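You operate a simulated robot arm through the tools that you are given. There is no shell and no other tool. Be economical: measure what you need, move in short steps, check, and stop when the job is done.

The job below is to be done with a simulated two-armed robot. You get a single attempt, and the scene is never put back.

JOB
Clamp the body with blue band in the fixture and close it up with its nozzle and nut.
Fine: both lie in the shallow tray; screw the nut home by hand; leave the other body. Let nothing fall to the floor.

It is judged by the outcome, as a careful person would: the job done as asked, and still so three seconds after it is handed in. It fails if anything else is knocked over, pushed out of place, dropped, spilled or broken.

ROBOT AND FRAMES
Two 7-joint arms with fingered hands on one trunk, on a base that drives. Base frame: it is fixed to the floor where the robot stands at the start and does not move with it; the origin is under the middle of the robot, x ahead of it, y to its left, z up. Readings come in mm, degrees, newtons and seconds.
The left shoulder is at the start at [79, 125, 1118], the right one opposite. With the tool pointing down near the work surface each hand reaches from about 460 to 820 mm from the robot's upright axis, wherever it stands, measured 20 degrees to its own side. Places, roughly: clamp lever with orange grip [500, 300, 1000]; crown of the body with blue band [500, 0, 1000]; fixture plate with white boxes [500, 400, 1000]; nozzle with yellow band (3x2x4 cm) [300, 300, 900]; pocket of the grey fixture [500, 400, 900]. Payload 3.6 kg a hand.
The TCP of each hand is the grasp point between the finger pads, 30 mm short of the fingertips. In the tool frame z runs along the fingers and y along their closing line. The gripper opens to 104 mm. The gripper's body begins 35 mm behind the TCP. The gripper is a hand of 4 fingers: y runs from the thumb to the fingers, the wrist lies at [-15, -104, -178] in the tool frame.
Orientation is that of the tool frame in the base frame, as a unit quaternion [w, x, y, z]. With the fingers straight down and the wrist toward the robot, the tool's x, y and z point along [0, 1, 0], [1, 0, 0] and [0, 0, -1] of the base frame.

CONTROLS
- The arms move only by the tool jog_arm. It takes "left_commands", "right_commands" or both (then of equal length, played together; a hand with none holds still); each is a list of rows, each a list of 6 numbers: the shift along the base's x, y, z in units of 50 mm (1.0 is 50 mm), then the turn, a rotation vector about the base's x, y, z in units of 5 degrees (1.0 is 5 degrees). In form: [[tx, ty, tz, ax, ay, az], ...]. A call has 1 to 8 rows; each row shifts and turns the commanded pose from where the row before left it. A call with a number of a shift or a turn outside -1 to 1 is refused whole. Each row takes 0.2 s and may step no farther than 50 mm and 8.6 degrees from the row before; otherwise, the whole call is refused. A pose out of reach is approached as far as the arm can. The call stops where the force on the tool passes 40 N (or 10 N more than at its start, if that is more) or the arm is blocked; 0.2 s more then pass. In this call time passes only in rows, and 0.2 s behind the last. It gives the time, the measured TCP pose, the force on the tool (base axes), the opening and the grip force at its end, in the units of the frame above (readings bear some noise), with the torque about the TCP (base axes, N m) and any sound that the robot's microphone picked up.
- Cameras (640 x 400 px; columns grow to the right, rows downward): "scene" is now at [188.5, 45, 1275.4]; the picture's right is [0.47, -0.88, 0.00], its down [-0.29, -0.15, -0.95] and it looks along [0.83, 0.44, -0.32] (base axes); focal length 214 px, centre (320, 200). "left" rides on the left gripper at [-61, -92, -130] in its tool frame; the picture's right is [-0.81, -0.28, 0.52], its down [0.53, -0.71, 0.46] and it looks along [0.24, 0.64, 0.72] (tool axes); focal length 275 px, centre (320, 200). "right" rides on the right gripper at [61, -92, -130] in its tool frame; the picture's right is [-0.81, 0.28, -0.52], its down [-0.53, -0.71, 0.46] and it looks along [-0.24, 0.64, 0.72] (tool axes); focal length 275 px, centre (320, 200). There is no depth. A picture from a camera that has moved, and an enlarged one, comes with that camera's place and axes in the base frame and with its lens.
- camera(camera): a new picture of that camera. The clock stands still meanwhile.
- move_column(by): slides the trunk up (or, below 0, down) by that many mm; the arms and the scene camera ride with it, the base frame stays. It gives what a move gives, with no picture.
- roll_base(legs): drives the robot by 1 to 6 legs, each [ahead, left, turn to the left] in mm, mm and degrees, along the robot's own axes; the way and the turn of a leg run together, so that a leg with both is an arc; at most 1500 mm and 180 degrees a leg. The arms and the cameras ride along, it lands a little off, and it stops where it bumps. It gives what a move gives.
- curl_fingers(index, middle, ring, thumb_bend, thumb_turn, hand): sets how far each is bent, from 0 (flat) to 1 (curled in); at 0.3 the hand is open as for a grip, at 0.7 the pads meet at the TCP. One left out holds its place. A second passes; each finger stops where it meets its share of the squeeze, and holds until it gets a number again. It is the only way to open and close the hand. It gives what a move gives, with no picture; readings hold the bend of each and the force on the fingers (four entries, about 0 where the hand has none), thumb and palm. thumb_turn goes from beside the hand (0) to across from the fingers (1), as for a grip.
- aim_head(pan, tilt): turns the head with the scene camera to pan (to the left, within 80 degrees either way) and tilt (down, from -29 to 69), counted from straight ahead of the robot. It gives what a move gives.
- enlarge(camera, box): a new picture of the part [left, top, right, bottom] of that camera's present view, enlarged. The clock stands still meanwhile.
- finish_job(): hands the job in; it is judged then, once.

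Work in short steps. Places have to be worked out from the pictures, the camera data and where the tool is seen: move nearer, look again, correct. Check each grasp and each placing, and mend what went wrong. You have 120 turns and 92 pictures in all, those below and enlarged ones among them. Open the grippers and draw the arms clear of the work before you hand the job in, unless the task says otherwise; then end with one line.

The tools are called after "Call:" as name(argument=value, ...) on one line, values as JSON. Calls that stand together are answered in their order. jog_arm: Moves the arms, as the interface text tells. Its arguments: {"type":"object","properties":{"left_commands":{"type":"array"},"right_commands":{"type":"array"}},"required":[]} The other tools are called the same way: move_column (by) slides the trunk up or down; curl_fingers (index, middle, ring, thumb_bend, thumb_turn, hand) moves the fingers one by one; roll_base (legs) drives the base; aim_head (pan, tilt) turns the head that bears the scene camera; camera (camera) takes a picture; enlarge (camera, box) takes an enlarged picture of a part of a camera's view; finish_job () hands the job in.

At the start:

```text
time_s: 0.0
left_position: [418.0, 409.0, 1215.2]
left_orientation: [0.0, 0.707, 0.707, 0.0]
left_wrist_force: [-0.4, 0.0, -0.6]
left_ft_torque: [-0.01, 0.0, -0.03]
left_grip_width: 103.6
left_gripper_force: 0.0
left_shape: jaw
left_bend: [0.3, 0.3, 0.3, 0.3, 0.98]
left_finger forces: [0.0, 0.0, 0.0, 0.0, 0.0, 0.0]
right_position: [540.3, -29.1, 1330.0]
right_orientation: [0.0, 0.707, 0.707, 0.0]
right_wrist_force: [-0.4, 0.5, 0.2]
right_ft_torque: [0.01, 0.01, 0.01]
right_grip_width: 103.5
right_gripper_force: 0.0
right_shape: jaw
right_bend: [0.3, 0.3, 0.3, 0.3, 0.98]
right_finger forces: [0.1, 0.0, 0.0, 0.0, 0.1, 0.0]
trunk travel left (down, up): [-350.0, 186.0]
robot x, y, heading: [2.6, 2.2, -0.1]
head pan, tilt: [28.0, 18.9]
```

scene: 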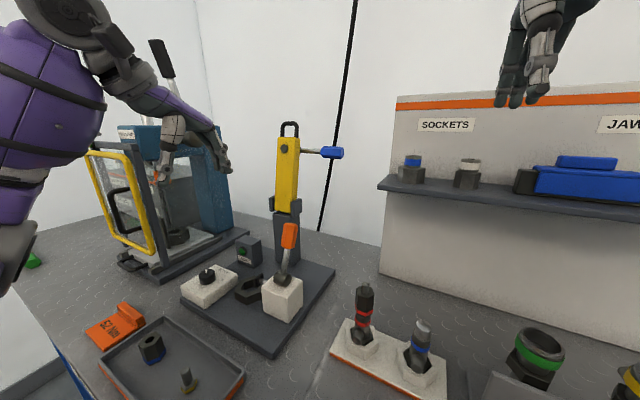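
right: 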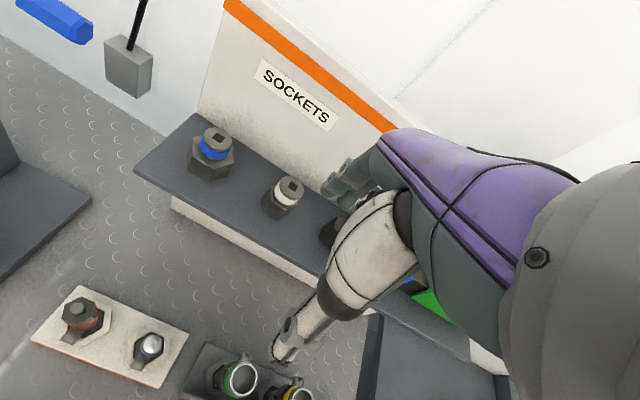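
left: 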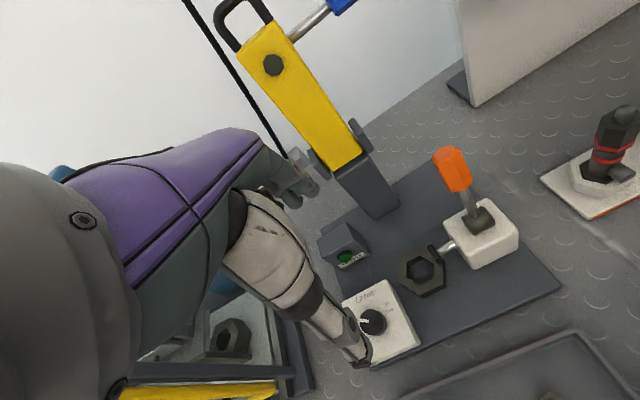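

The scene shows the fixture plate, the tray with nut and nozzle, and a stand with two bodies. I enlarge the view on these to read the details.

Call:
enlarge(camera="scene", box=[80, 220, 340, 400])

Call:
enlarge(camera="scene", box=[320, 270, 480, 400])

Call:
enlarge(camera="left", box=[300, 130, 580, 380])

```text
2.22 times, centred on (210, 310) of scene
camera zoom: at [188.5, 45.0, 1275.4], right [0.47, -0.88, 0.0], down [-0.29, -0.15, -0.95], along [0.83, 0.44, -0.32], focal length 477 px, centre (564, -44)
```

zoom: 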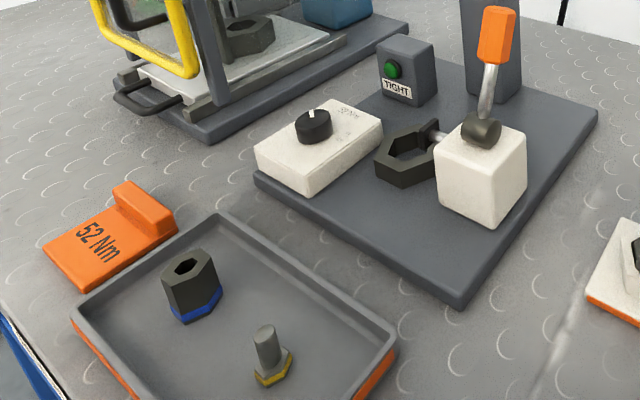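

```text
3.08 times, centred on (400, 335) of scene
camera zoom: at [188.5, 45.0, 1275.4], right [0.47, -0.88, 0.0], down [-0.29, -0.15, -0.95], along [0.83, 0.44, -0.32], focal length 660 px, centre (74, -215)
```

zoom: 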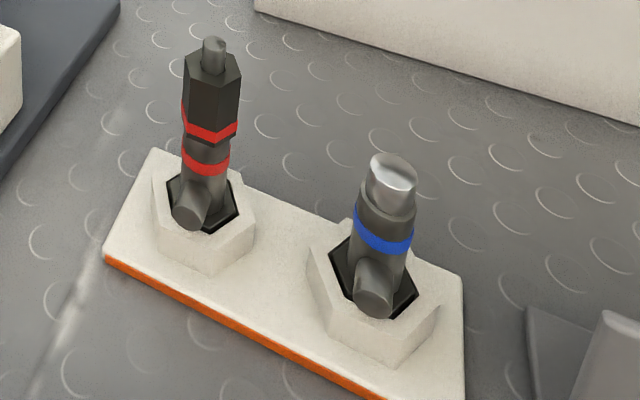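

```text
1.60 times, centred on (440, 255) of left
camera zoom: at [326.7, 346.5, 1347.1], right [-0.28, -0.81, -0.52], down [-0.71, 0.53, -0.46], along [0.64, 0.24, -0.72], focal length 440 px, centre (128, 112)
```

zoom: 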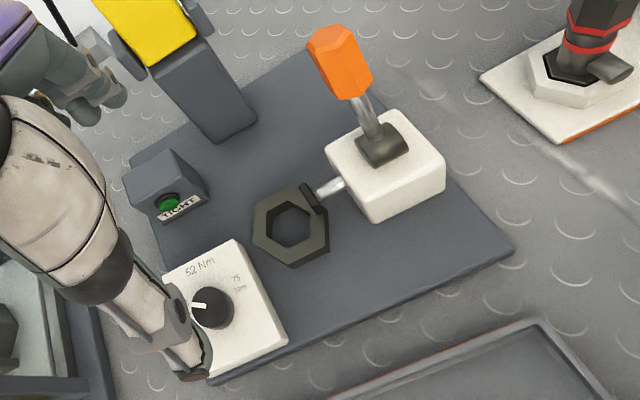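

Estimates: blue body crown ≈[478,21,994], pocket ≈[470,379,915], nut ≈[289,440], nozzle ≈[285,327]. The tray parts are too near the robot for a downward tool, so I back the base off 120 mm.

Call:
roll_base(legs=[[-120, 0, 0]])

Call:
aim_head(pan=25, tilt=35)

Call:
camera(camera="scene")

Call:
camera(camera="left")

```text
time_s: 1.2
left_position: [304.5, 407.8, 1215.6]
left_orientation: [0.0, 0.708, 0.706, 0.0]
left_wrist_force: [-0.1, -0.3, 0.1]
left_ft_torque: [0.0, -0.03, 0.01]
left_grip_width: 103.8
left_gripper_force: 0.0
left_shape: jaw
left_bend: [0.3, 0.3, 0.3, 0.3, 0.98]
left_finger forces: [0.1, 0.0, 0.1, 0.0, 0.0, 0.0]
right_position: [425.2, -32.7, 1331.0]
right_orientation: [0.0, 0.708, 0.707, -0.001]
right_wrist_force: [-0.3, 0.5, -0.1]
right_ft_torque: [0.02, -0.04, -0.01]
right_grip_width: 103.9
right_gripper_force: 0.0
right_shape: jaw
right_bend: [0.3, 0.3, 0.3, 0.3, 0.98]
right_finger forces: [0.0, 0.1, 0.1, 0.0, 0.0, 0.1]
trunk travel left (down, up): [-350.0, 186.0]
robot x, y, heading: [-110.3, -1.5, 0.1]
head pan, tilt: [28.0, 18.9]
```

```text
time_s: 2.0
left_position: [305.3, 407.4, 1215.6]
left_orientation: [0.0, 0.709, 0.706, 0.0]
left_wrist_force: [-0.5, 0.5, 0.7]
left_ft_torque: [0.0, -0.02, 0.02]
left_grip_width: 103.8
left_gripper_force: 0.1
left_shape: jaw
left_bend: [0.3, 0.3, 0.3, 0.3, 0.98]
left_finger forces: [0.0, 0.0, 0.0, 0.0, 0.0, 0.0]
right_position: [425.7, -31.2, 1329.7]
right_orientation: [0.001, 0.708, 0.706, 0.0]
right_wrist_force: [0.8, -1.0, -0.1]
right_ft_torque: [-0.01, 0.01, -0.01]
right_grip_width: 103.7
right_gripper_force: 0.1
right_shape: jaw
right_bend: [0.3, 0.3, 0.3, 0.3, 0.98]
right_finger forces: [0.1, 0.0, 0.0, 0.1, 0.0, 0.1]
trunk travel left (down, up): [-350.0, 186.0]
robot x, y, heading: [-114.2, 0.1, 0.1]
head pan, tilt: [25.0, 35.0]
```

```text
85 pictures are left
camera scene: at [72.0, 38.1, 1249.9], right [0.42, -0.91, 0.0], down [-0.52, -0.24, -0.82], along [0.74, 0.34, -0.57], focal length 214 px, centre (320, 200)
```

scene: 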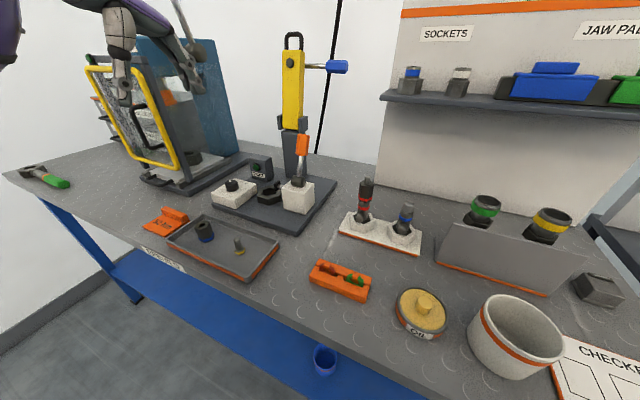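

```text
84 pictures are left
camera left: at [213.6, 345.7, 1346.9], right [-0.28, -0.81, -0.52], down [-0.71, 0.53, -0.46], along [0.64, 0.24, -0.73], focal length 275 px, centre (320, 200)
```

left: 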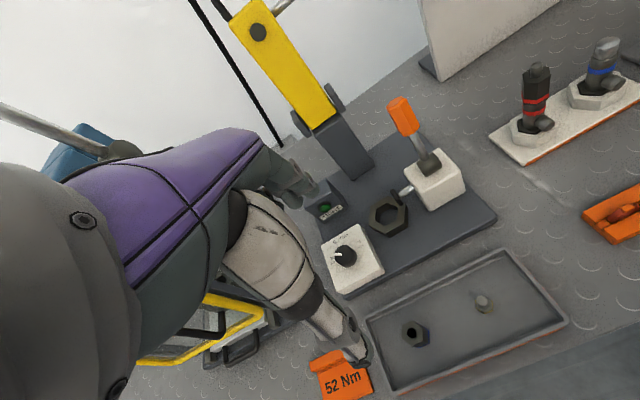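

The right arm would be in the way over the bodies, so I move it to the right and back while bringing the left hand over toward the blue body for a close look.

Call:
jog_arm(left_commands=[[0.33, -0.9, -0.2, 0, 0, 0], [0.33, -0.9, -0.2, 0, 0, 0], [0.33, -0.9, -0.2, 0, 0, 0], [0.33, -0.9, -0.2, 0, 0, 0], [0.33, -0.9, -0.2, 0, 0, 0], [0.33, -0.9, -0.2, 0, 0, 0], [0.33, -0.9, -0.2, 0, 0, 0], [0.33, -0.9, -0.2, 0, 0, 0]], right_commands=[[-0.3, -0.9, 0, 0, 0, 0], [-0.3, -0.9, 0, 0, 0, 0], [-0.3, -0.9, 0, 0, 0, 0], [-0.3, -0.9, 0, 0, 0, 0], [-0.3, -0.9, 0, 0, 0, 0], [-0.3, -0.9, 0, 0, 0, 0], [-0.3, -0.9, 0, 0, 0, 0], [-0.3, -0.9, 0, 0, 0, 0]])

Call:
camera(camera="left")

Call:
enlarge(camera="scene", box=[330, 160, 430, 260])

```text
time_s: 3.8
left_position: [436.0, 43.9, 1132.6]
left_orientation: [-0.001, 0.708, 0.706, 0.0]
left_wrist_force: [-0.1, 1.0, 0.5]
left_ft_torque: [0.02, 0.04, -0.01]
left_grip_width: 103.6
left_gripper_force: 0.2
left_shape: jaw
left_bend: [0.3, 0.3, 0.3, 0.3, 0.98]
left_finger forces: [0.0, 0.0, 0.0, 0.1, 0.0, 0.0]
right_position: [311.0, -394.6, 1324.3]
right_orientation: [0.0, 0.707, 0.707, 0.001]
right_wrist_force: [0.3, 0.5, 0.9]
right_ft_torque: [0.06, 0.0, 0.0]
right_grip_width: 103.8
right_gripper_force: 0.1
right_shape: jaw
right_bend: [0.3, 0.3, 0.3, 0.3, 0.98]
right_finger forces: [0.0, 0.1, 0.0, 0.0, 0.0, 0.0]
right hand out of reach, approached as far as the arm can: row 8
trunk travel left (down, up): [-350.0, 186.0]
robot x, y, heading: [-112.2, 1.1, -0.1]
head pan, tilt: [25.0, 35.0]
```

```text
83 pictures are left
camera left: at [343.4, -17.1, 1264.0], right [-0.28, -0.81, -0.52], down [-0.71, 0.53, -0.45], along [0.64, 0.24, -0.72], focal length 275 px, centre (320, 200)
```

left: 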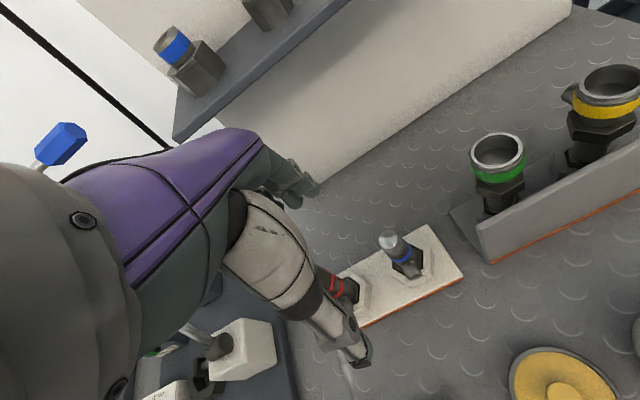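

```text
4.00 times, centred on (380, 210) of scene
camera zoom: at [72.4, 36.0, 1249.8], right [0.42, -0.91, 0.0], down [-0.52, -0.24, -0.82], along [0.74, 0.35, -0.57], focal length 858 px, centre (80, 160)
```

zoom: 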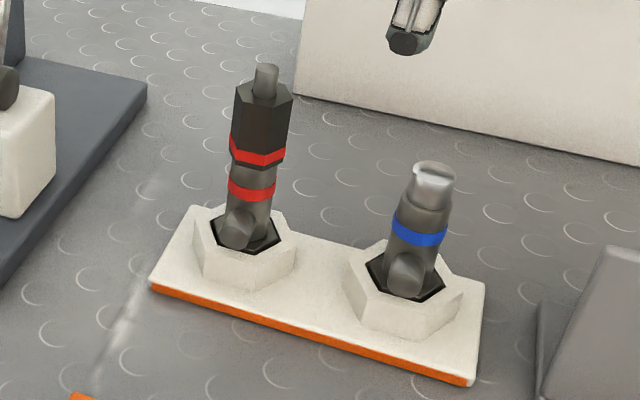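

The left camera sees the blue body; I enlarge it for position and port direction.

Call:
enlarge(camera="left", box=[320, 210, 480, 310])

```text
4.00 times, centred on (400, 260) of left
camera zoom: at [343.4, -17.1, 1264.0], right [-0.28, -0.81, -0.52], down [-0.71, 0.53, -0.45], along [0.64, 0.24, -0.72], focal length 1101 px, centre (0, -40)
```

zoom: 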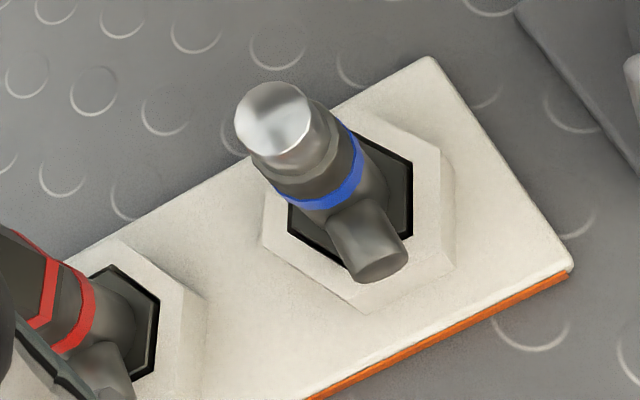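

Crown triangulates to ≈[481,21,990], port pointing −x at z≈930. Before picking, I check the fixture's pocket and lever details from the present head view.

Call:
enlarge(camera="scene", box=[205, 120, 345, 240])

```text
3.33 times, centred on (275, 180) of scene
camera zoom: at [72.4, 36.0, 1249.8], right [0.42, -0.91, 0.0], down [-0.52, -0.24, -0.82], along [0.74, 0.35, -0.57], focal length 715 px, centre (470, 267)
```

zoom: 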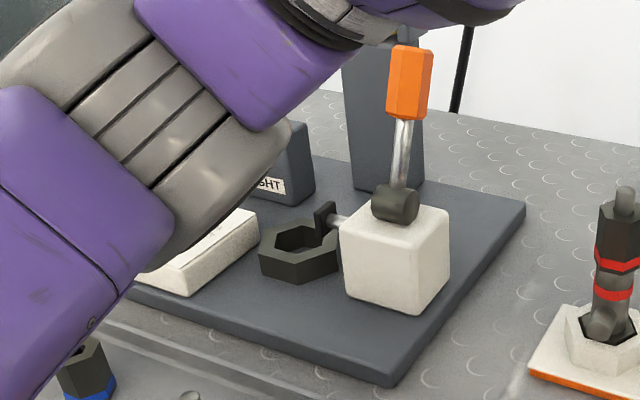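

The pocket has the same hex orientation as the stand, so the body can be moved without turning it. I turn the left hand +40° (thumb clear of the port and the red body) while centring over the crown.

Call:
jog_arm(left_commands=[[0.11, -0.058, -0.06, 0, 0, 1], [0.11, -0.058, -0.06, 0, 0, 1], [0.11, -0.058, -0.06, 0, 0, 1], [0.11, -0.058, -0.06, 0, 0, 1], [0.11, -0.058, -0.06, 0, 0, 1], [0.11, -0.058, -0.06, 0, 0, 1], [0.11, -0.058, -0.06, 0, 0, 1], [0.11, -0.058, -0.06, 0, 0, 1]])

Call:
camera(camera="left")

Call:
camera(camera="scene")

```text
time_s: 5.6
left_position: [482.5, 22.8, 1112.5]
left_orientation: [0.001, 0.422, 0.906, 0.0]
left_wrist_force: [-0.1, -1.0, 0.8]
left_ft_torque: [-0.02, 0.0, 0.0]
left_grip_width: 103.7
left_gripper_force: 0.0
left_shape: jaw
left_bend: [0.3, 0.3, 0.3, 0.3, 0.98]
left_finger forces: [0.0, 0.0, 0.0, 0.1, 0.0, 0.2]
right_position: [310.5, -392.9, 1324.6]
right_orientation: [0.0, 0.708, 0.706, 0.002]
right_wrist_force: [-0.4, 0.5, 0.5]
right_ft_torque: [-0.01, 0.04, 0.0]
right_grip_width: 103.6
right_gripper_force: 0.1
right_shape: jaw
right_bend: [0.3, 0.3, 0.3, 0.3, 0.98]
right_finger forces: [0.1, 0.0, 0.0, 0.1, 0.1, 0.0]
trunk travel left (down, up): [-350.0, 186.0]
robot x, y, heading: [-113.4, 0.2, 0.0]
head pan, tilt: [25.0, 35.0]
```

```text
79 pictures are left
camera left: at [450.9, -82.4, 1243.6], right [0.31, -0.8, -0.52], down [-0.89, -0.05, -0.46], along [0.34, 0.6, -0.72], focal length 275 px, centre (320, 200)
```

left: 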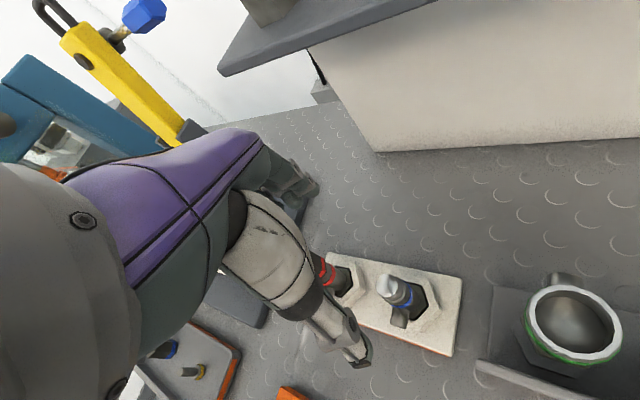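

```text
78 pictures are left
camera scene: at [71.9, 37.8, 1249.9], right [0.42, -0.91, 0.0], down [-0.52, -0.24, -0.82], along [0.74, 0.34, -0.57], focal length 214 px, centre (320, 200)
```

scene: 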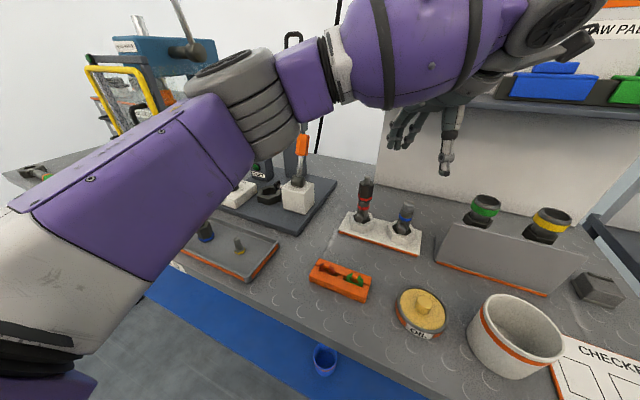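

Crown appears slightly off the tool's axis; I enlarge for a precise reading.

Call:
enlarge(camera="left", box=[320, 240, 480, 340])

```text
4.00 times, centred on (400, 290) of left
camera zoom: at [450.9, -82.4, 1243.6], right [0.31, -0.8, -0.52], down [-0.89, -0.05, -0.46], along [0.34, 0.6, -0.72], focal length 1101 px, centre (0, -160)
```

zoom: 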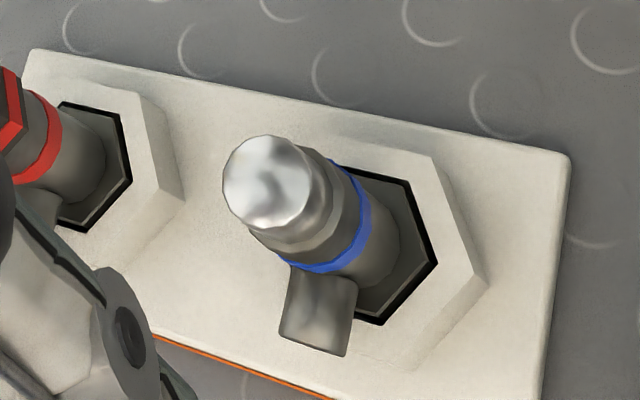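

Crown is at about [484.5,17,990] with 20 mm diameter. I shift −5 mm in y and descend to z≈995 for a check.

Call:
jog_arm(left_commands=[[0.03, -0.1, -0.4, 0, 0, 0], [0, 0, -0.8, 0, 0, 0], [0, 0, -0.8, 0, 0, 0], [0, 0, -0.35, 0, 0, 0]])

Call:
camera(camera="left")

```text
time_s: 6.6
left_position: [481.8, 18.5, 992.6]
left_orientation: [0.0, 0.424, 0.906, 0.0]
left_wrist_force: [0.0, 0.9, 0.4]
left_ft_torque: [0.0, -0.01, 0.01]
left_grip_width: 103.5
left_gripper_force: 0.1
left_shape: jaw
left_bend: [0.3, 0.3, 0.3, 0.3, 0.98]
left_finger forces: [0.0, 0.1, 0.0, 0.0, 0.0, 0.0]
right_position: [310.3, -392.9, 1326.4]
right_orientation: [0.0, 0.707, 0.707, 0.001]
right_wrist_force: [-0.9, -0.4, 0.7]
right_ft_torque: [0.01, 0.01, -0.02]
right_grip_width: 103.6
right_gripper_force: 0.1
right_shape: jaw
right_bend: [0.3, 0.3, 0.3, 0.3, 0.98]
right_finger forces: [0.1, 0.0, 0.0, 0.0, 0.0, 0.1]
trunk travel left (down, up): [-350.0, 186.0]
robot x, y, heading: [-116.2, -2.6, 0.1]
head pan, tilt: [25.0, 35.0]
```

```text
76 pictures are left
camera left: at [451.0, -88.3, 1124.2], right [0.31, -0.8, -0.52], down [-0.89, -0.05, -0.46], along [0.34, 0.6, -0.73], focal length 275 px, centre (320, 200)
```

left: 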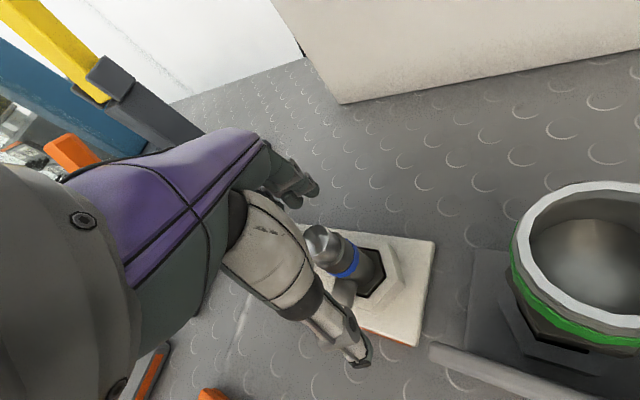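

The crown looks ~7 mm off perpendicular to the closing line; verify with an enlarged view.

Call:
enlarge(camera="left", box=[240, 170, 400, 370])

```text
2.00 times, centred on (320, 270) of left
camera zoom: at [451.0, -88.3, 1124.2], right [0.31, -0.8, -0.52], down [-0.89, -0.05, -0.46], along [0.34, 0.6, -0.73], focal length 551 px, centre (320, 60)
```

zoom: 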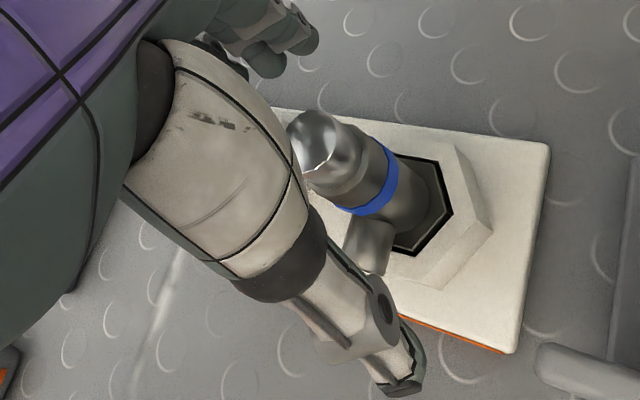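

Crown at ≈[485,14.5]. I correct and go down to z≈968, then grip gently.

Call:
jog_arm(left_commands=[[0.07, -0.08, 0, 0, 0, 0], [0, 0, -0.25, 0, 0, 0], [0, 0, -0.24, 0, 0, 0]])

Call:
enlarge(camera="left", box=[240, 170, 400, 370])

```text
time_s: 7.4
left_position: [487.5, 13.7, 968.9]
left_orientation: [0.0, 0.424, 0.906, 0.0]
left_wrist_force: [-0.1, -0.1, -0.3]
left_ft_torque: [0.01, -0.02, -0.02]
left_grip_width: 103.9
left_gripper_force: 0.1
left_shape: jaw
left_bend: [0.3, 0.3, 0.3, 0.3, 0.98]
left_finger forces: [0.1, 0.0, 0.0, 0.0, 0.1, 0.1]
right_position: [310.1, -391.9, 1326.4]
right_orientation: [0.0, 0.708, 0.706, 0.001]
right_wrist_force: [0.0, 0.1, 0.5]
right_ft_torque: [-0.01, -0.01, -0.01]
right_grip_width: 103.4
right_gripper_force: 0.1
right_shape: jaw
right_bend: [0.3, 0.3, 0.3, 0.3, 0.98]
right_finger forces: [0.0, 0.0, 0.0, 0.0, 0.0, 0.0]
trunk travel left (down, up): [-350.0, 186.0]
robot x, y, heading: [-114.2, -1.0, -0.4]
head pan, tilt: [25.0, 35.0]
```

```text
2.00 times, centred on (320, 270) of left
camera zoom: at [455.3, -91.8, 1100.4], right [0.31, -0.8, -0.52], down [-0.89, -0.05, -0.46], along [0.34, 0.6, -0.72], focal length 551 px, centre (320, 60)
```

zoom: 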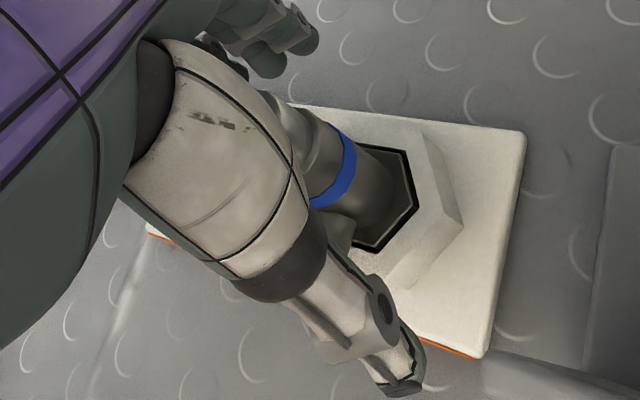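

The body's neck sits at the TCP. Close the fingers.

Call:
curl_fingers(hand="left", index=0.7, middle=0.7, ring=0.7, thumb_bend=0.7)

Call:
enlarge(camera="left", box=[240, 170, 400, 370])

```text
time_s: 8.4
left_position: [487.7, 15.5, 969.2]
left_orientation: [0.0, 0.424, 0.906, -0.001]
left_wrist_force: [1.8, 2.6, 2.1]
left_ft_torque: [0.1, -0.08, 0.0]
left_grip_width: 15.7
left_gripper_force: 6.5
left_shape: fingers
left_bend: [0.65, 0.65, 0.7, 0.64, 0.97]
left_finger forces: [3.5, 5.5, 0.0, 0.0, 4.4, 0.0]
right_position: [310.5, -392.3, 1326.1]
right_orientation: [0.001, 0.708, 0.706, 0.0]
right_wrist_force: [0.1, -0.3, 0.7]
right_ft_torque: [0.0, -0.02, -0.02]
right_grip_width: 103.5
right_gripper_force: 0.0
right_shape: jaw
right_bend: [0.3, 0.3, 0.3, 0.3, 0.98]
right_finger forces: [0.0, 0.0, 0.0, 0.0, 0.1, 0.2]
trunk travel left (down, up): [-350.0, 186.0]
robot x, y, heading: [-117.3, -0.7, -0.1]
head pan, tilt: [25.0, 35.0]
```

```text
2.00 times, centred on (320, 270) of left
camera zoom: at [455.6, -91.2, 1100.6], right [0.31, -0.8, -0.52], down [-0.89, -0.05, -0.46], along [0.34, 0.6, -0.72], focal length 551 px, centre (320, 60)
```

zoom: 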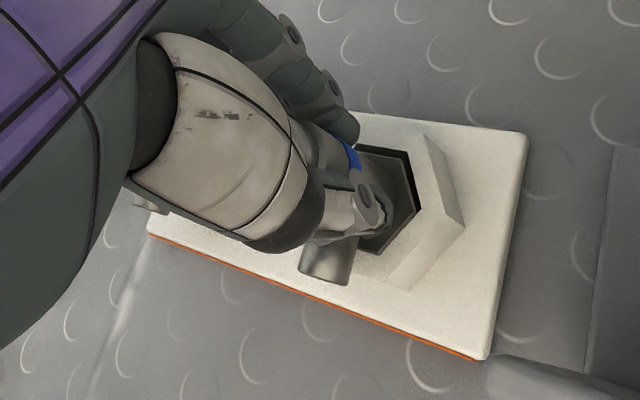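

Gripped by thumb, index and middle (6.5 N). Lift straight up in small steps.

Call:
jog_arm(left_commands=[[0, 0, 0.15, 0, 0, 0], [0, 0, 0.3, 0, 0, 0], [0, 0, 0.5, 0, 0, 0]])

Call:
enlarge(camera="left", box=[240, 170, 400, 370])

```text
time_s: 9.2
left_position: [486.6, 16.7, 1017.5]
left_orientation: [0.0, 0.424, 0.906, 0.0]
left_wrist_force: [-1.2, -0.3, -3.8]
left_ft_torque: [0.0, 0.02, 0.02]
left_grip_width: 15.5
left_gripper_force: 6.5
left_shape: fingers
left_bend: [0.66, 0.66, 0.7, 0.64, 0.96]
left_finger forces: [2.7, 3.9, 0.0, 0.0, 5.9, 0.0]
right_position: [309.4, -392.0, 1325.9]
right_orientation: [0.001, 0.708, 0.706, 0.0]
right_wrist_force: [0.3, -0.6, 0.4]
right_ft_torque: [0.03, -0.03, 0.0]
right_grip_width: 103.7
right_gripper_force: 0.1
right_shape: jaw
right_bend: [0.3, 0.3, 0.3, 0.3, 0.98]
right_finger forces: [0.0, 0.0, 0.1, 0.0, 0.1, 0.0]
trunk travel left (down, up): [-350.0, 186.0]
robot x, y, heading: [-116.4, -1.2, -0.0]
head pan, tilt: [25.0, 35.0]
```

```text
2.00 times, centred on (320, 270) of left
camera zoom: at [454.7, -90.6, 1148.6], right [0.31, -0.8, -0.52], down [-0.89, -0.05, -0.45], along [0.34, 0.6, -0.72], focal length 551 px, centre (320, 60)
```

zoom: 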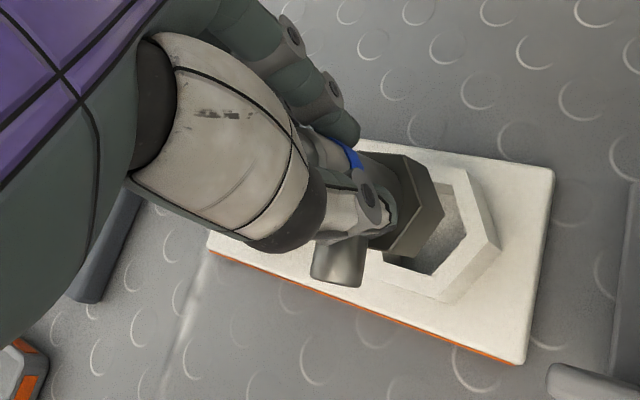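

Body is held and lifted. I raise it to about 1195, above the red body and the lever, before going across.

Call:
jog_arm(left_commands=[[0, 0, 0.6, 0, 0, 0], [0, 0, 0.6, 0, 0, 0], [0, 0, 0.6, 0, 0, 0], [0, 0, 0.6, 0, 0, 0], [0, 0, 0.6, 0, 0, 0], [0, 0, 0.6, 0, 0, 0]])

Call:
jog_arm(left_commands=[[-0.1, 0.7, 0, 0, 0, 0], [-0.1, 0.7, 0, 0, 0, 0], [-0.1, 0.7, 0, 0, 0, 0], [-0.1, 0.7, 0, 0, 0, 0], [-0.1, 0.7, 0, 0, 0, 0], [-0.1, 0.7, 0, 0, 0, 0], [-0.1, 0.7, 0, 0, 0, 0], [-0.1, 0.7, 0, 0, 0, 0]])

Call:
camera(camera="left")

Call:
camera(camera="scene")

```text
time_s: 10.6
left_position: [487.0, 15.5, 1198.1]
left_orientation: [0.0, 0.425, 0.905, 0.0]
left_wrist_force: [-0.6, 1.0, -2.4]
left_ft_torque: [-0.04, 0.0, -0.03]
left_grip_width: 15.3
left_gripper_force: 6.4
left_shape: fingers
left_bend: [0.66, 0.66, 0.7, 0.64, 0.96]
left_finger forces: [2.6, 4.1, 0.1, 0.0, 5.9, 0.0]
right_position: [310.1, -392.2, 1325.7]
right_orientation: [0.0, 0.708, 0.707, 0.001]
right_wrist_force: [0.6, 0.2, 0.1]
right_ft_torque: [0.02, 0.0, 0.02]
right_grip_width: 103.5
right_gripper_force: 0.0
right_shape: jaw
right_bend: [0.3, 0.3, 0.3, 0.3, 0.98]
right_finger forces: [0.0, 0.0, 0.1, 0.1, 0.1, 0.0]
trunk travel left (down, up): [-350.0, 186.0]
robot x, y, heading: [-112.1, -0.2, -0.3]
head pan, tilt: [25.0, 35.0]
```

```text
time_s: 12.4
left_position: [447.5, 294.4, 1198.1]
left_orientation: [-0.001, 0.424, 0.906, 0.0]
left_wrist_force: [0.7, 0.0, -3.4]
left_ft_torque: [-0.01, 0.02, -0.01]
left_grip_width: 15.6
left_gripper_force: 6.1
left_shape: fingers
left_bend: [0.66, 0.66, 0.7, 0.64, 0.96]
left_finger forces: [2.7, 4.1, 0.0, 0.1, 5.5, 0.1]
right_position: [310.9, -391.2, 1326.6]
right_orientation: [0.001, 0.707, 0.707, 0.001]
right_wrist_force: [0.6, -1.1, 0.2]
right_ft_torque: [0.0, 0.03, -0.04]
right_grip_width: 103.4
right_gripper_force: 0.1
right_shape: jaw
right_bend: [0.3, 0.3, 0.3, 0.3, 0.98]
right_finger forces: [0.0, 0.1, 0.0, 0.0, 0.0, 0.0]
trunk travel left (down, up): [-350.0, 186.0]
robot x, y, heading: [-112.9, -4.8, -0.1]
head pan, tilt: [25.0, 35.0]
```

```text
71 pictures are left
camera left: at [415.0, 187.9, 1330.0], right [0.31, -0.8, -0.52], down [-0.89, -0.05, -0.45], along [0.34, 0.6, -0.72], focal length 275 px, centre (320, 200)
```

left: 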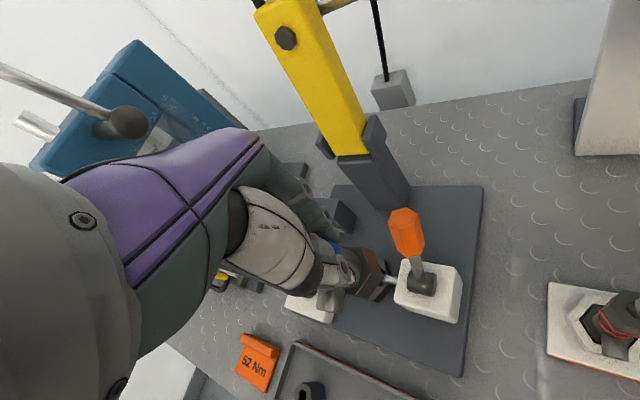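

```text
70 pictures are left
camera scene: at [72.0, 38.9, 1249.8], right [0.42, -0.91, 0.0], down [-0.52, -0.24, -0.82], along [0.74, 0.34, -0.57], focal length 214 px, centre (320, 200)
```

scene: 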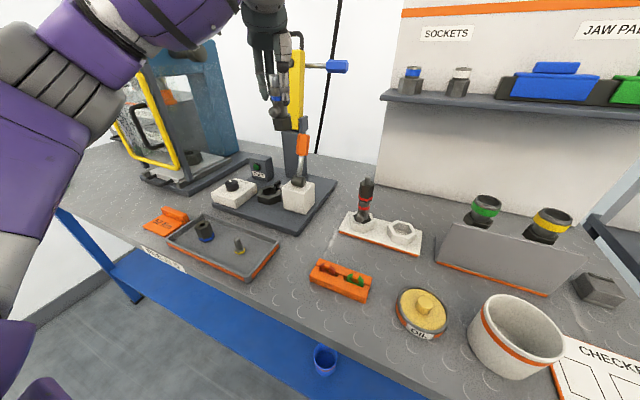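

The fixture is unobstructed in the scene view; enlarge to locate the pocket and held body.

Call:
enlarge(camera="scene", box=[220, 90, 340, 230])

Call:
enlarge(camera="left", box=[280, 190, 480, 350])

```text
2.86 times, centred on (280, 160) of scene
camera zoom: at [72.0, 38.9, 1249.8], right [0.42, -0.91, 0.0], down [-0.52, -0.24, -0.82], along [0.74, 0.34, -0.57], focal length 613 px, centre (434, 314)
```

zoom: 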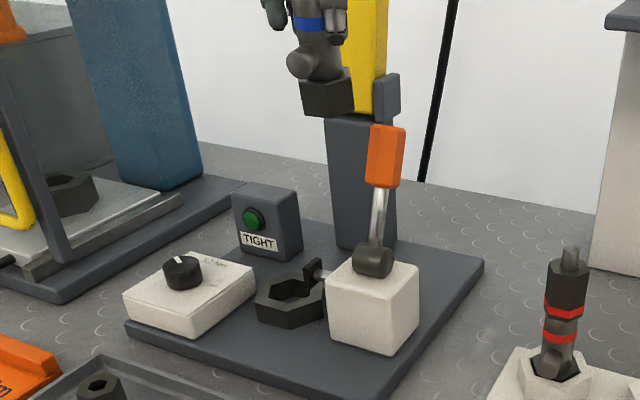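

```text
2.50 times, centred on (380, 270) of left
camera zoom: at [415.0, 187.9, 1330.0], right [0.31, -0.8, -0.52], down [-0.89, -0.05, -0.45], along [0.34, 0.6, -0.72], focal length 688 px, centre (170, 25)
```

zoom: 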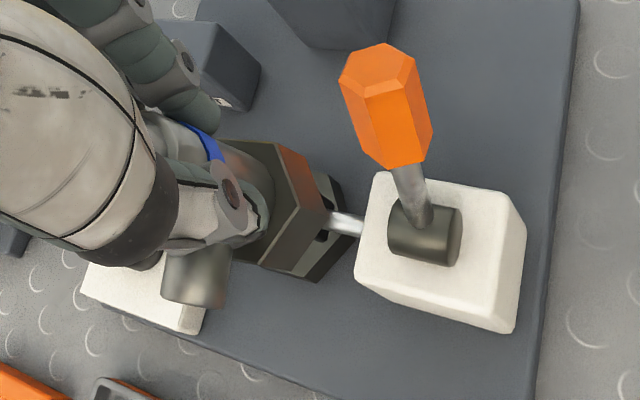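

Pocket rim centre triangulates to ≈[471,379,921], flats facing ±x like the body's. I move over it and descend to about z=1050 for a check.

Call:
jog_arm(left_commands=[[0.25, 0.85, 0, 0, 0, 0], [0.25, 0.85, 0, 0, 0, 0], [0, 0, -0.75, 0, 0, 0], [0, 0, -0.75, 0, 0, 0], [0, 0, -0.75, 0, 0, 0], [0, 0, -0.75, 0, 0, 0]])

Call:
enlarge(camera="scene", box=[220, 110, 340, 230])

Call:
enlarge(camera="left", box=[280, 190, 480, 350])

```text
time_s: 13.8
left_position: [470.5, 382.3, 1048.3]
left_orientation: [0.001, 0.423, 0.906, -0.001]
left_wrist_force: [1.0, -0.6, -2.5]
left_ft_torque: [0.03, 0.04, 0.0]
left_grip_width: 14.9
left_gripper_force: 5.9
left_shape: fingers
left_bend: [0.66, 0.66, 0.7, 0.64, 0.96]
left_finger forces: [2.7, 4.0, 0.0, 0.0, 5.4, 0.0]
right_position: [310.8, -392.5, 1326.4]
right_orientation: [0.001, 0.708, 0.706, 0.001]
right_wrist_force: [0.0, -0.7, 0.4]
right_ft_torque: [0.01, 0.01, 0.01]
right_grip_width: 103.7
right_gripper_force: 0.1
right_shape: jaw
right_bend: [0.3, 0.3, 0.3, 0.3, 0.98]
right_finger forces: [0.0, 0.1, 0.1, 0.1, 0.1, 0.0]
trunk travel left (down, up): [-350.0, 186.0]
robot x, y, heading: [-114.4, 2.6, 0.1]
head pan, tilt: [25.0, 35.0]
```

```text
3.33 times, centred on (280, 170) of scene
camera zoom: at [72.2, 38.6, 1249.8], right [0.42, -0.91, 0.0], down [-0.52, -0.24, -0.82], along [0.74, 0.34, -0.57], focal length 715 px, centre (453, 300)
```

zoom: 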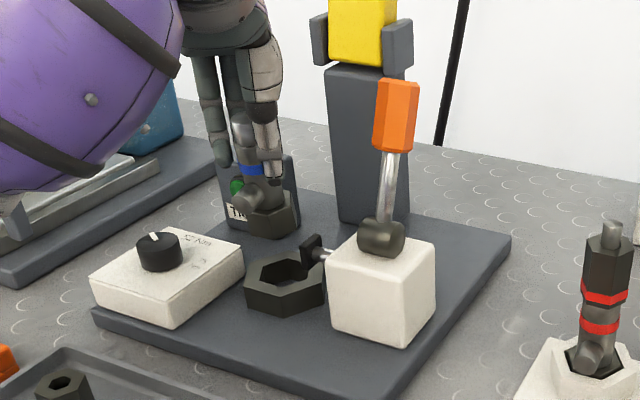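

```text
2.50 times, centred on (380, 270) of left
camera zoom: at [439.7, 275.8, 1179.0], right [0.31, -0.8, -0.52], down [-0.89, -0.05, -0.46], along [0.34, 0.6, -0.72], focal length 688 px, centre (170, 25)
```

zoom: 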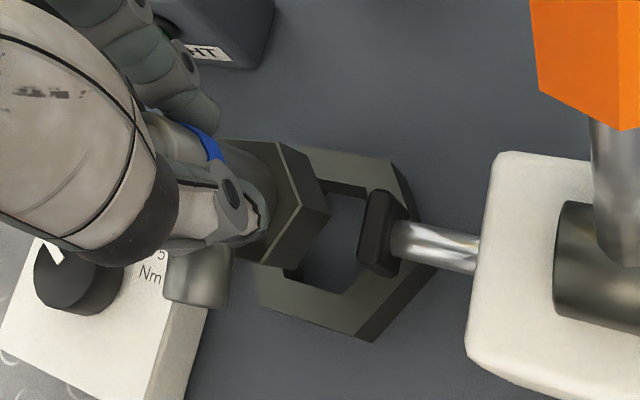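

Both cameras show body and pocket well. I zoom tighter for accurate relative alignment.

Call:
enlarge(camera="scene", box=[250, 150, 300, 190])

Call:
enlarge(camera="left", box=[340, 230, 420, 330])

```text
10.00 times, centred on (275, 170) of scene
camera zoom: at [72.2, 38.6, 1249.8], right [0.42, -0.91, 0.0], down [-0.52, -0.24, -0.82], along [0.74, 0.34, -0.57], focal length 2145 px, centre (770, 500)
```

zoom: 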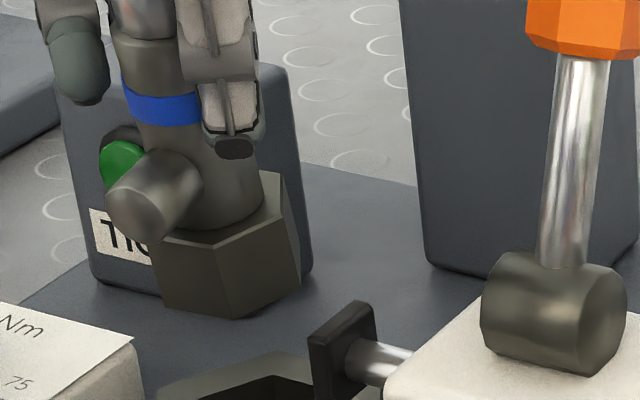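

```text
4.00 times, centred on (380, 280) of left
camera zoom: at [439.7, 275.8, 1179.0], right [0.31, -0.8, -0.52], down [-0.89, -0.05, -0.46], along [0.34, 0.6, -0.72], focal length 1101 px, centre (80, -120)
```

zoom: 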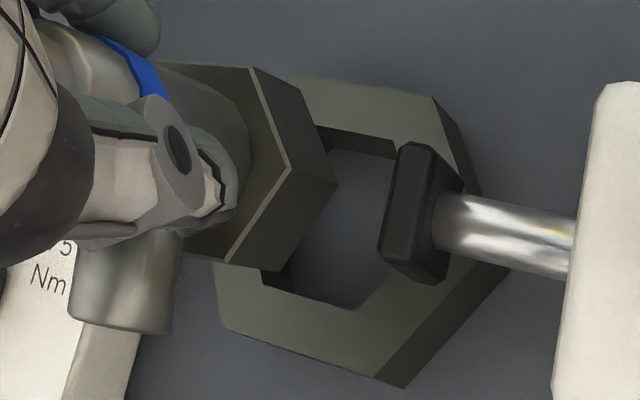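

Triangulating: body axis ≈[468,380], pocket ≈[475,379]. I shift +7 mm in x, lower 30 mm and recheck.

Call:
jog_arm(left_commands=[[0.14, -0.02, 0, 0, 0, 0], [0, 0, -0.3, 0, 0, 0], [0, 0, -0.3, 0, 0, 0]])

Call:
enlarge(camera="scene", box=[245, 155, 305, 205])

Call:
enlarge(camera="left", box=[330, 220, 430, 320])

```text
time_s: 14.6
left_position: [477.4, 379.4, 1017.0]
left_orientation: [0.0, 0.424, 0.906, 0.001]
left_wrist_force: [-0.2, -0.2, -2.6]
left_ft_torque: [0.03, -0.01, -0.02]
left_grip_width: 15.1
left_gripper_force: 5.8
left_shape: fingers
left_bend: [0.66, 0.66, 0.7, 0.64, 0.96]
left_finger forces: [2.8, 4.1, 0.0, 0.0, 5.5, 0.1]
right_position: [309.5, -393.5, 1328.6]
right_orientation: [0.001, 0.708, 0.706, 0.0]
right_wrist_force: [0.1, 0.9, 0.5]
right_ft_torque: [0.0, -0.02, 0.01]
right_grip_width: 103.8
right_gripper_force: 0.0
right_shape: jaw
right_bend: [0.3, 0.3, 0.3, 0.3, 0.98]
right_finger forces: [0.0, 0.0, 0.0, 0.1, 0.0, 0.0]
trunk travel left (down, up): [-350.0, 186.0]
robot x, y, heading: [-116.0, 0.9, 0.3]
head pan, tilt: [25.0, 35.0]
```

```text
8.00 times, centred on (275, 180) of scene
camera zoom: at [72.2, 38.2, 1249.8], right [0.42, -0.91, 0.0], down [-0.52, -0.24, -0.82], along [0.74, 0.34, -0.57], focal length 1716 px, centre (680, 360)
```

zoom: 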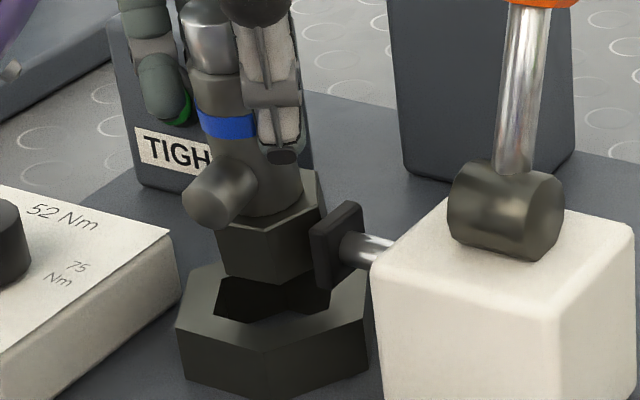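

```text
4.00 times, centred on (380, 270) of left
camera zoom: at [446.6, 273.6, 1149.1], right [0.31, -0.8, -0.52], down [-0.89, -0.05, -0.45], along [0.34, 0.6, -0.72], focal length 1101 px, centre (80, -80)
```

zoom: 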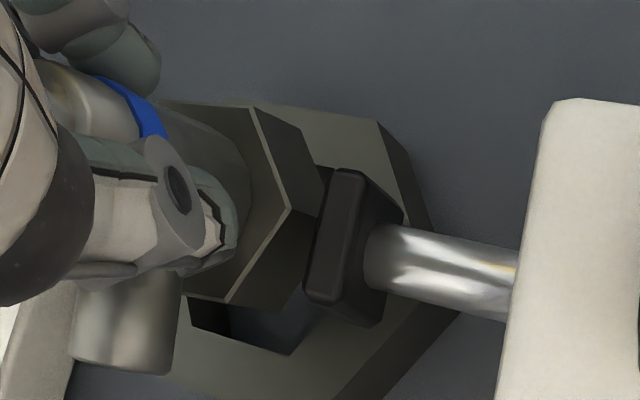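

Pocket and body are close to aligned; views disagree by ~3 mm, so I lower 14 mm to reduce parallax, watching force, and look again.

Call:
jog_arm(left_commands=[[0, 0, -0.14, 0, 0, 0], [0, 0, -0.14, 0, 0, 0]])

Call:
enlarge(camera="scene", box=[245, 155, 305, 205])

Call:
enlarge(camera="left", box=[330, 220, 430, 320])

```text
time_s: 15.2
left_position: [478.0, 380.8, 1002.4]
left_orientation: [0.0, 0.425, 0.905, -0.001]
left_wrist_force: [0.5, -0.7, -2.5]
left_ft_torque: [0.0, 0.01, -0.02]
left_grip_width: 15.0
left_gripper_force: 6.2
left_shape: fingers
left_bend: [0.66, 0.66, 0.7, 0.64, 0.96]
left_finger forces: [2.6, 4.1, 0.1, 0.1, 5.5, 0.1]
right_position: [310.2, -392.9, 1326.0]
right_orientation: [0.0, 0.708, 0.707, 0.0]
right_wrist_force: [-0.3, -0.1, 0.5]
right_ft_torque: [0.01, 0.0, 0.02]
right_grip_width: 103.8
right_gripper_force: 0.1
right_shape: jaw
right_bend: [0.3, 0.3, 0.3, 0.3, 0.98]
right_finger forces: [0.0, 0.0, 0.0, 0.0, 0.0, 0.1]
trunk travel left (down, up): [-350.0, 186.0]
robot x, y, heading: [-117.5, -0.3, -0.1]
head pan, tilt: [25.0, 35.0]
```

```text
8.00 times, centred on (275, 180) of scene
camera zoom: at [72.1, 38.3, 1249.8], right [0.42, -0.91, 0.0], down [-0.52, -0.24, -0.82], along [0.74, 0.34, -0.57], focal length 1716 px, centre (680, 360)
```

zoom: 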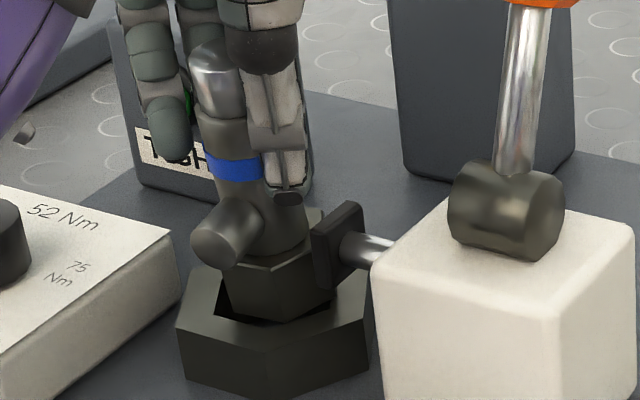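

```text
4.00 times, centred on (380, 270) of left
camera zoom: at [446.3, 273.6, 1133.8], right [0.31, -0.8, -0.52], down [-0.89, -0.05, -0.46], along [0.34, 0.6, -0.72], focal length 1101 px, centre (80, -80)
```

zoom: 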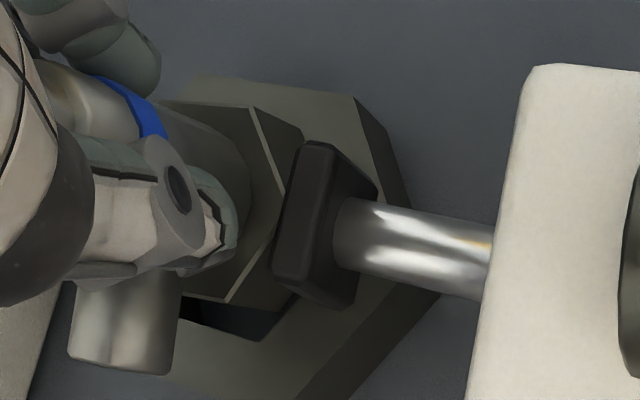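

I zoom in tightly on the gap between body and rim in both cameras.

Call:
enlarge(camera="left", box=[360, 235, 412, 320])

Call:
enlarge(camera="scene", box=[264, 178, 296, 206])

```text
4.71 times, centred on (386, 278) of left
camera zoom: at [446.3, 273.6, 1133.8], right [0.31, -0.8, -0.52], down [-0.89, -0.05, -0.46], along [0.34, 0.6, -0.72], focal length 1295 px, centre (9, -165)
```

zoom: 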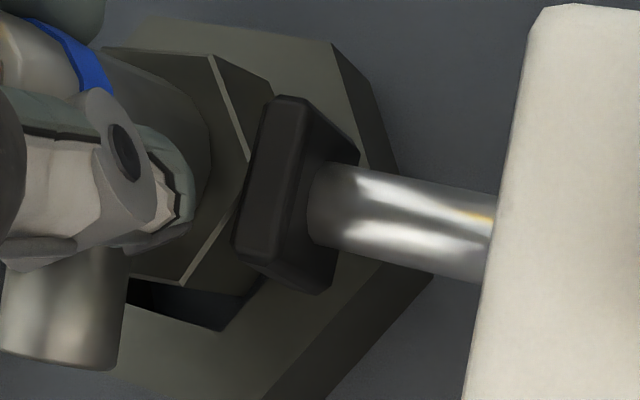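

```text
14.29 times, centred on (280, 192) of scene
camera zoom: at [72.1, 38.3, 1249.8], right [0.42, -0.91, 0.0], down [-0.52, -0.24, -0.82], along [0.74, 0.34, -0.57], focal length 3064 px, centre (891, 314)
```

zoom: 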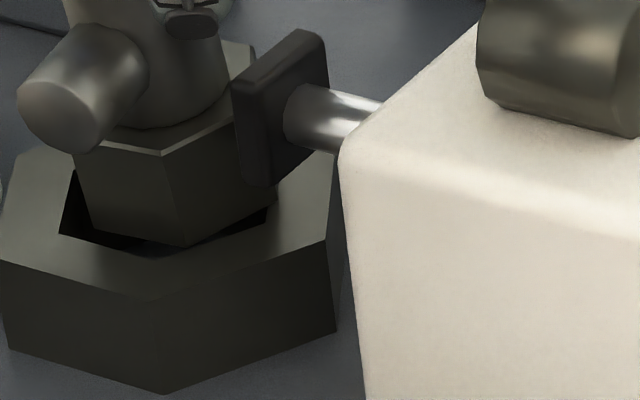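

Consistent solution: body bottom is about at rim level and must go ≈(−3.3,+3.6) mm. Raise slightly, shift, and lower gently.

Call:
jog_arm(left_commands=[[0, 0, 0.08, 0, 0, 0], [-0.066, 0.072, 0, 0, 0, 0], [0, 0, -0.1, 0, 0, 0], [0, 0, -0.08, 0, 0, 0]])

Call:
enlarge(camera="left", box=[360, 235, 412, 320])

Call:
enlarge(camera="scene", box=[264, 178, 296, 206])

```text
time_s: 16.2
left_position: [476.7, 383.0, 998.0]
left_orientation: [-0.001, 0.424, 0.906, -0.001]
left_wrist_force: [-0.8, -0.4, -2.3]
left_ft_torque: [-0.04, 0.01, -0.04]
left_grip_width: 14.9
left_gripper_force: 5.5
left_shape: fingers
left_bend: [0.66, 0.66, 0.7, 0.64, 0.96]
left_finger forces: [2.7, 3.7, 0.0, 0.0, 5.6, 0.0]
right_position: [311.2, -392.1, 1326.0]
right_orientation: [0.001, 0.707, 0.707, 0.0]
right_wrist_force: [-0.1, -0.9, -0.1]
right_ft_torque: [0.01, 0.01, 0.0]
right_grip_width: 104.1
right_gripper_force: 0.0
right_shape: jaw
right_bend: [0.3, 0.3, 0.3, 0.3, 0.98]
right_finger forces: [0.1, 0.1, 0.0, 0.0, 0.0, 0.0]
trunk travel left (down, up): [-350.0, 186.0]
robot x, y, heading: [-115.4, -2.1, -0.0]
head pan, tilt: [25.0, 35.0]
```

```text
4.71 times, centred on (386, 278) of left
camera zoom: at [444.4, 277.3, 1129.2], right [0.31, -0.8, -0.52], down [-0.89, -0.05, -0.45], along [0.34, 0.6, -0.73], focal length 1295 px, centre (9, -165)
```

zoom: 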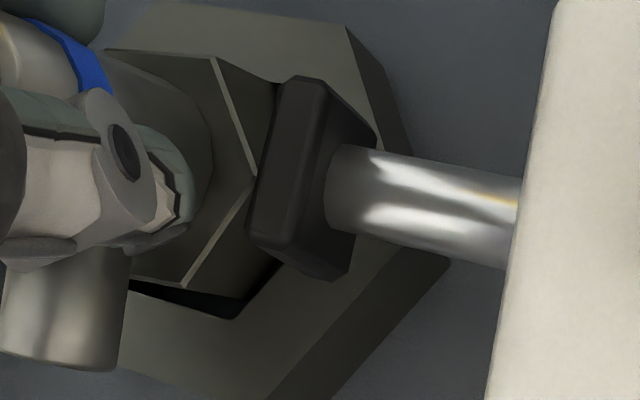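

```text
14.29 times, centred on (280, 192) of scene
camera zoom: at [72.0, 38.2, 1249.8], right [0.42, -0.91, 0.0], down [-0.52, -0.24, -0.82], along [0.74, 0.34, -0.57], focal length 3064 px, centre (891, 314)
```

zoom: 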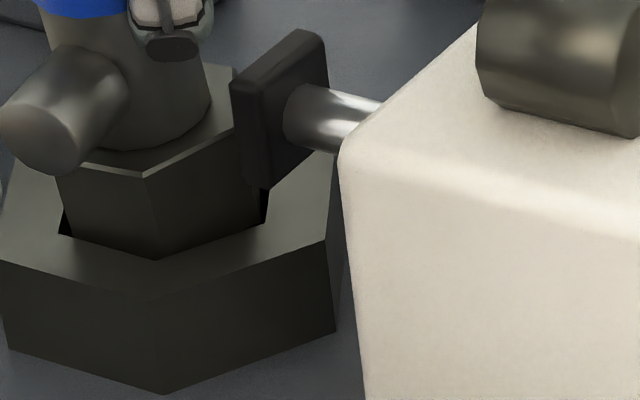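

Body appears to be entering the pocket with no contact. Lower further in small steps.

Call:
jog_arm(left_commands=[[0, 0, -0.1, 0, 0, 0], [0, 0, -0.1, 0, 0, 0]])

Call:
enlarge(camera="scene", box=[264, 178, 296, 206])

```text
time_s: 16.8
left_position: [473.9, 383.1, 989.3]
left_orientation: [0.0, 0.424, 0.906, 0.0]
left_wrist_force: [0.2, 0.1, -2.8]
left_ft_torque: [-0.05, 0.01, -0.03]
left_grip_width: 14.9
left_gripper_force: 5.9
left_shape: fingers
left_bend: [0.66, 0.66, 0.7, 0.64, 0.96]
left_finger forces: [2.8, 3.8, 0.0, 0.0, 5.5, 0.1]
right_position: [311.7, -393.1, 1325.6]
right_orientation: [0.001, 0.708, 0.707, 0.001]
right_wrist_force: [0.3, -0.9, -0.8]
right_ft_torque: [0.0, 0.02, 0.03]
right_grip_width: 103.3
right_gripper_force: 0.0
right_shape: jaw
right_bend: [0.3, 0.3, 0.3, 0.3, 0.98]
right_finger forces: [0.1, 0.0, 0.0, 0.1, 0.1, 0.0]
trunk travel left (down, up): [-350.0, 186.0]
robot x, y, heading: [-113.1, 1.4, -0.0]
head pan, tilt: [25.0, 35.0]
```

```text
14.29 times, centred on (280, 192) of scene
camera zoom: at [72.1, 38.2, 1249.8], right [0.42, -0.91, 0.0], down [-0.52, -0.24, -0.82], along [0.74, 0.34, -0.57], focal length 3064 px, centre (891, 314)
```

zoom: 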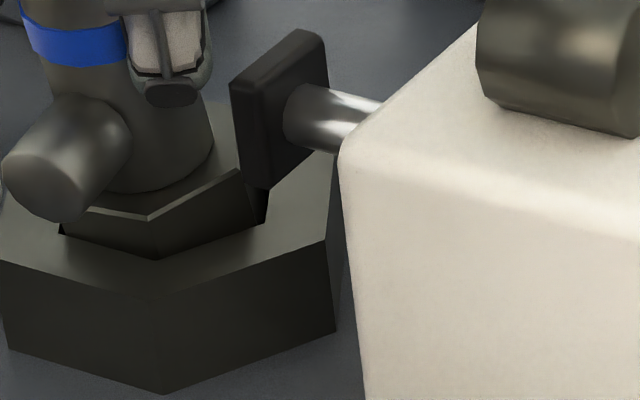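

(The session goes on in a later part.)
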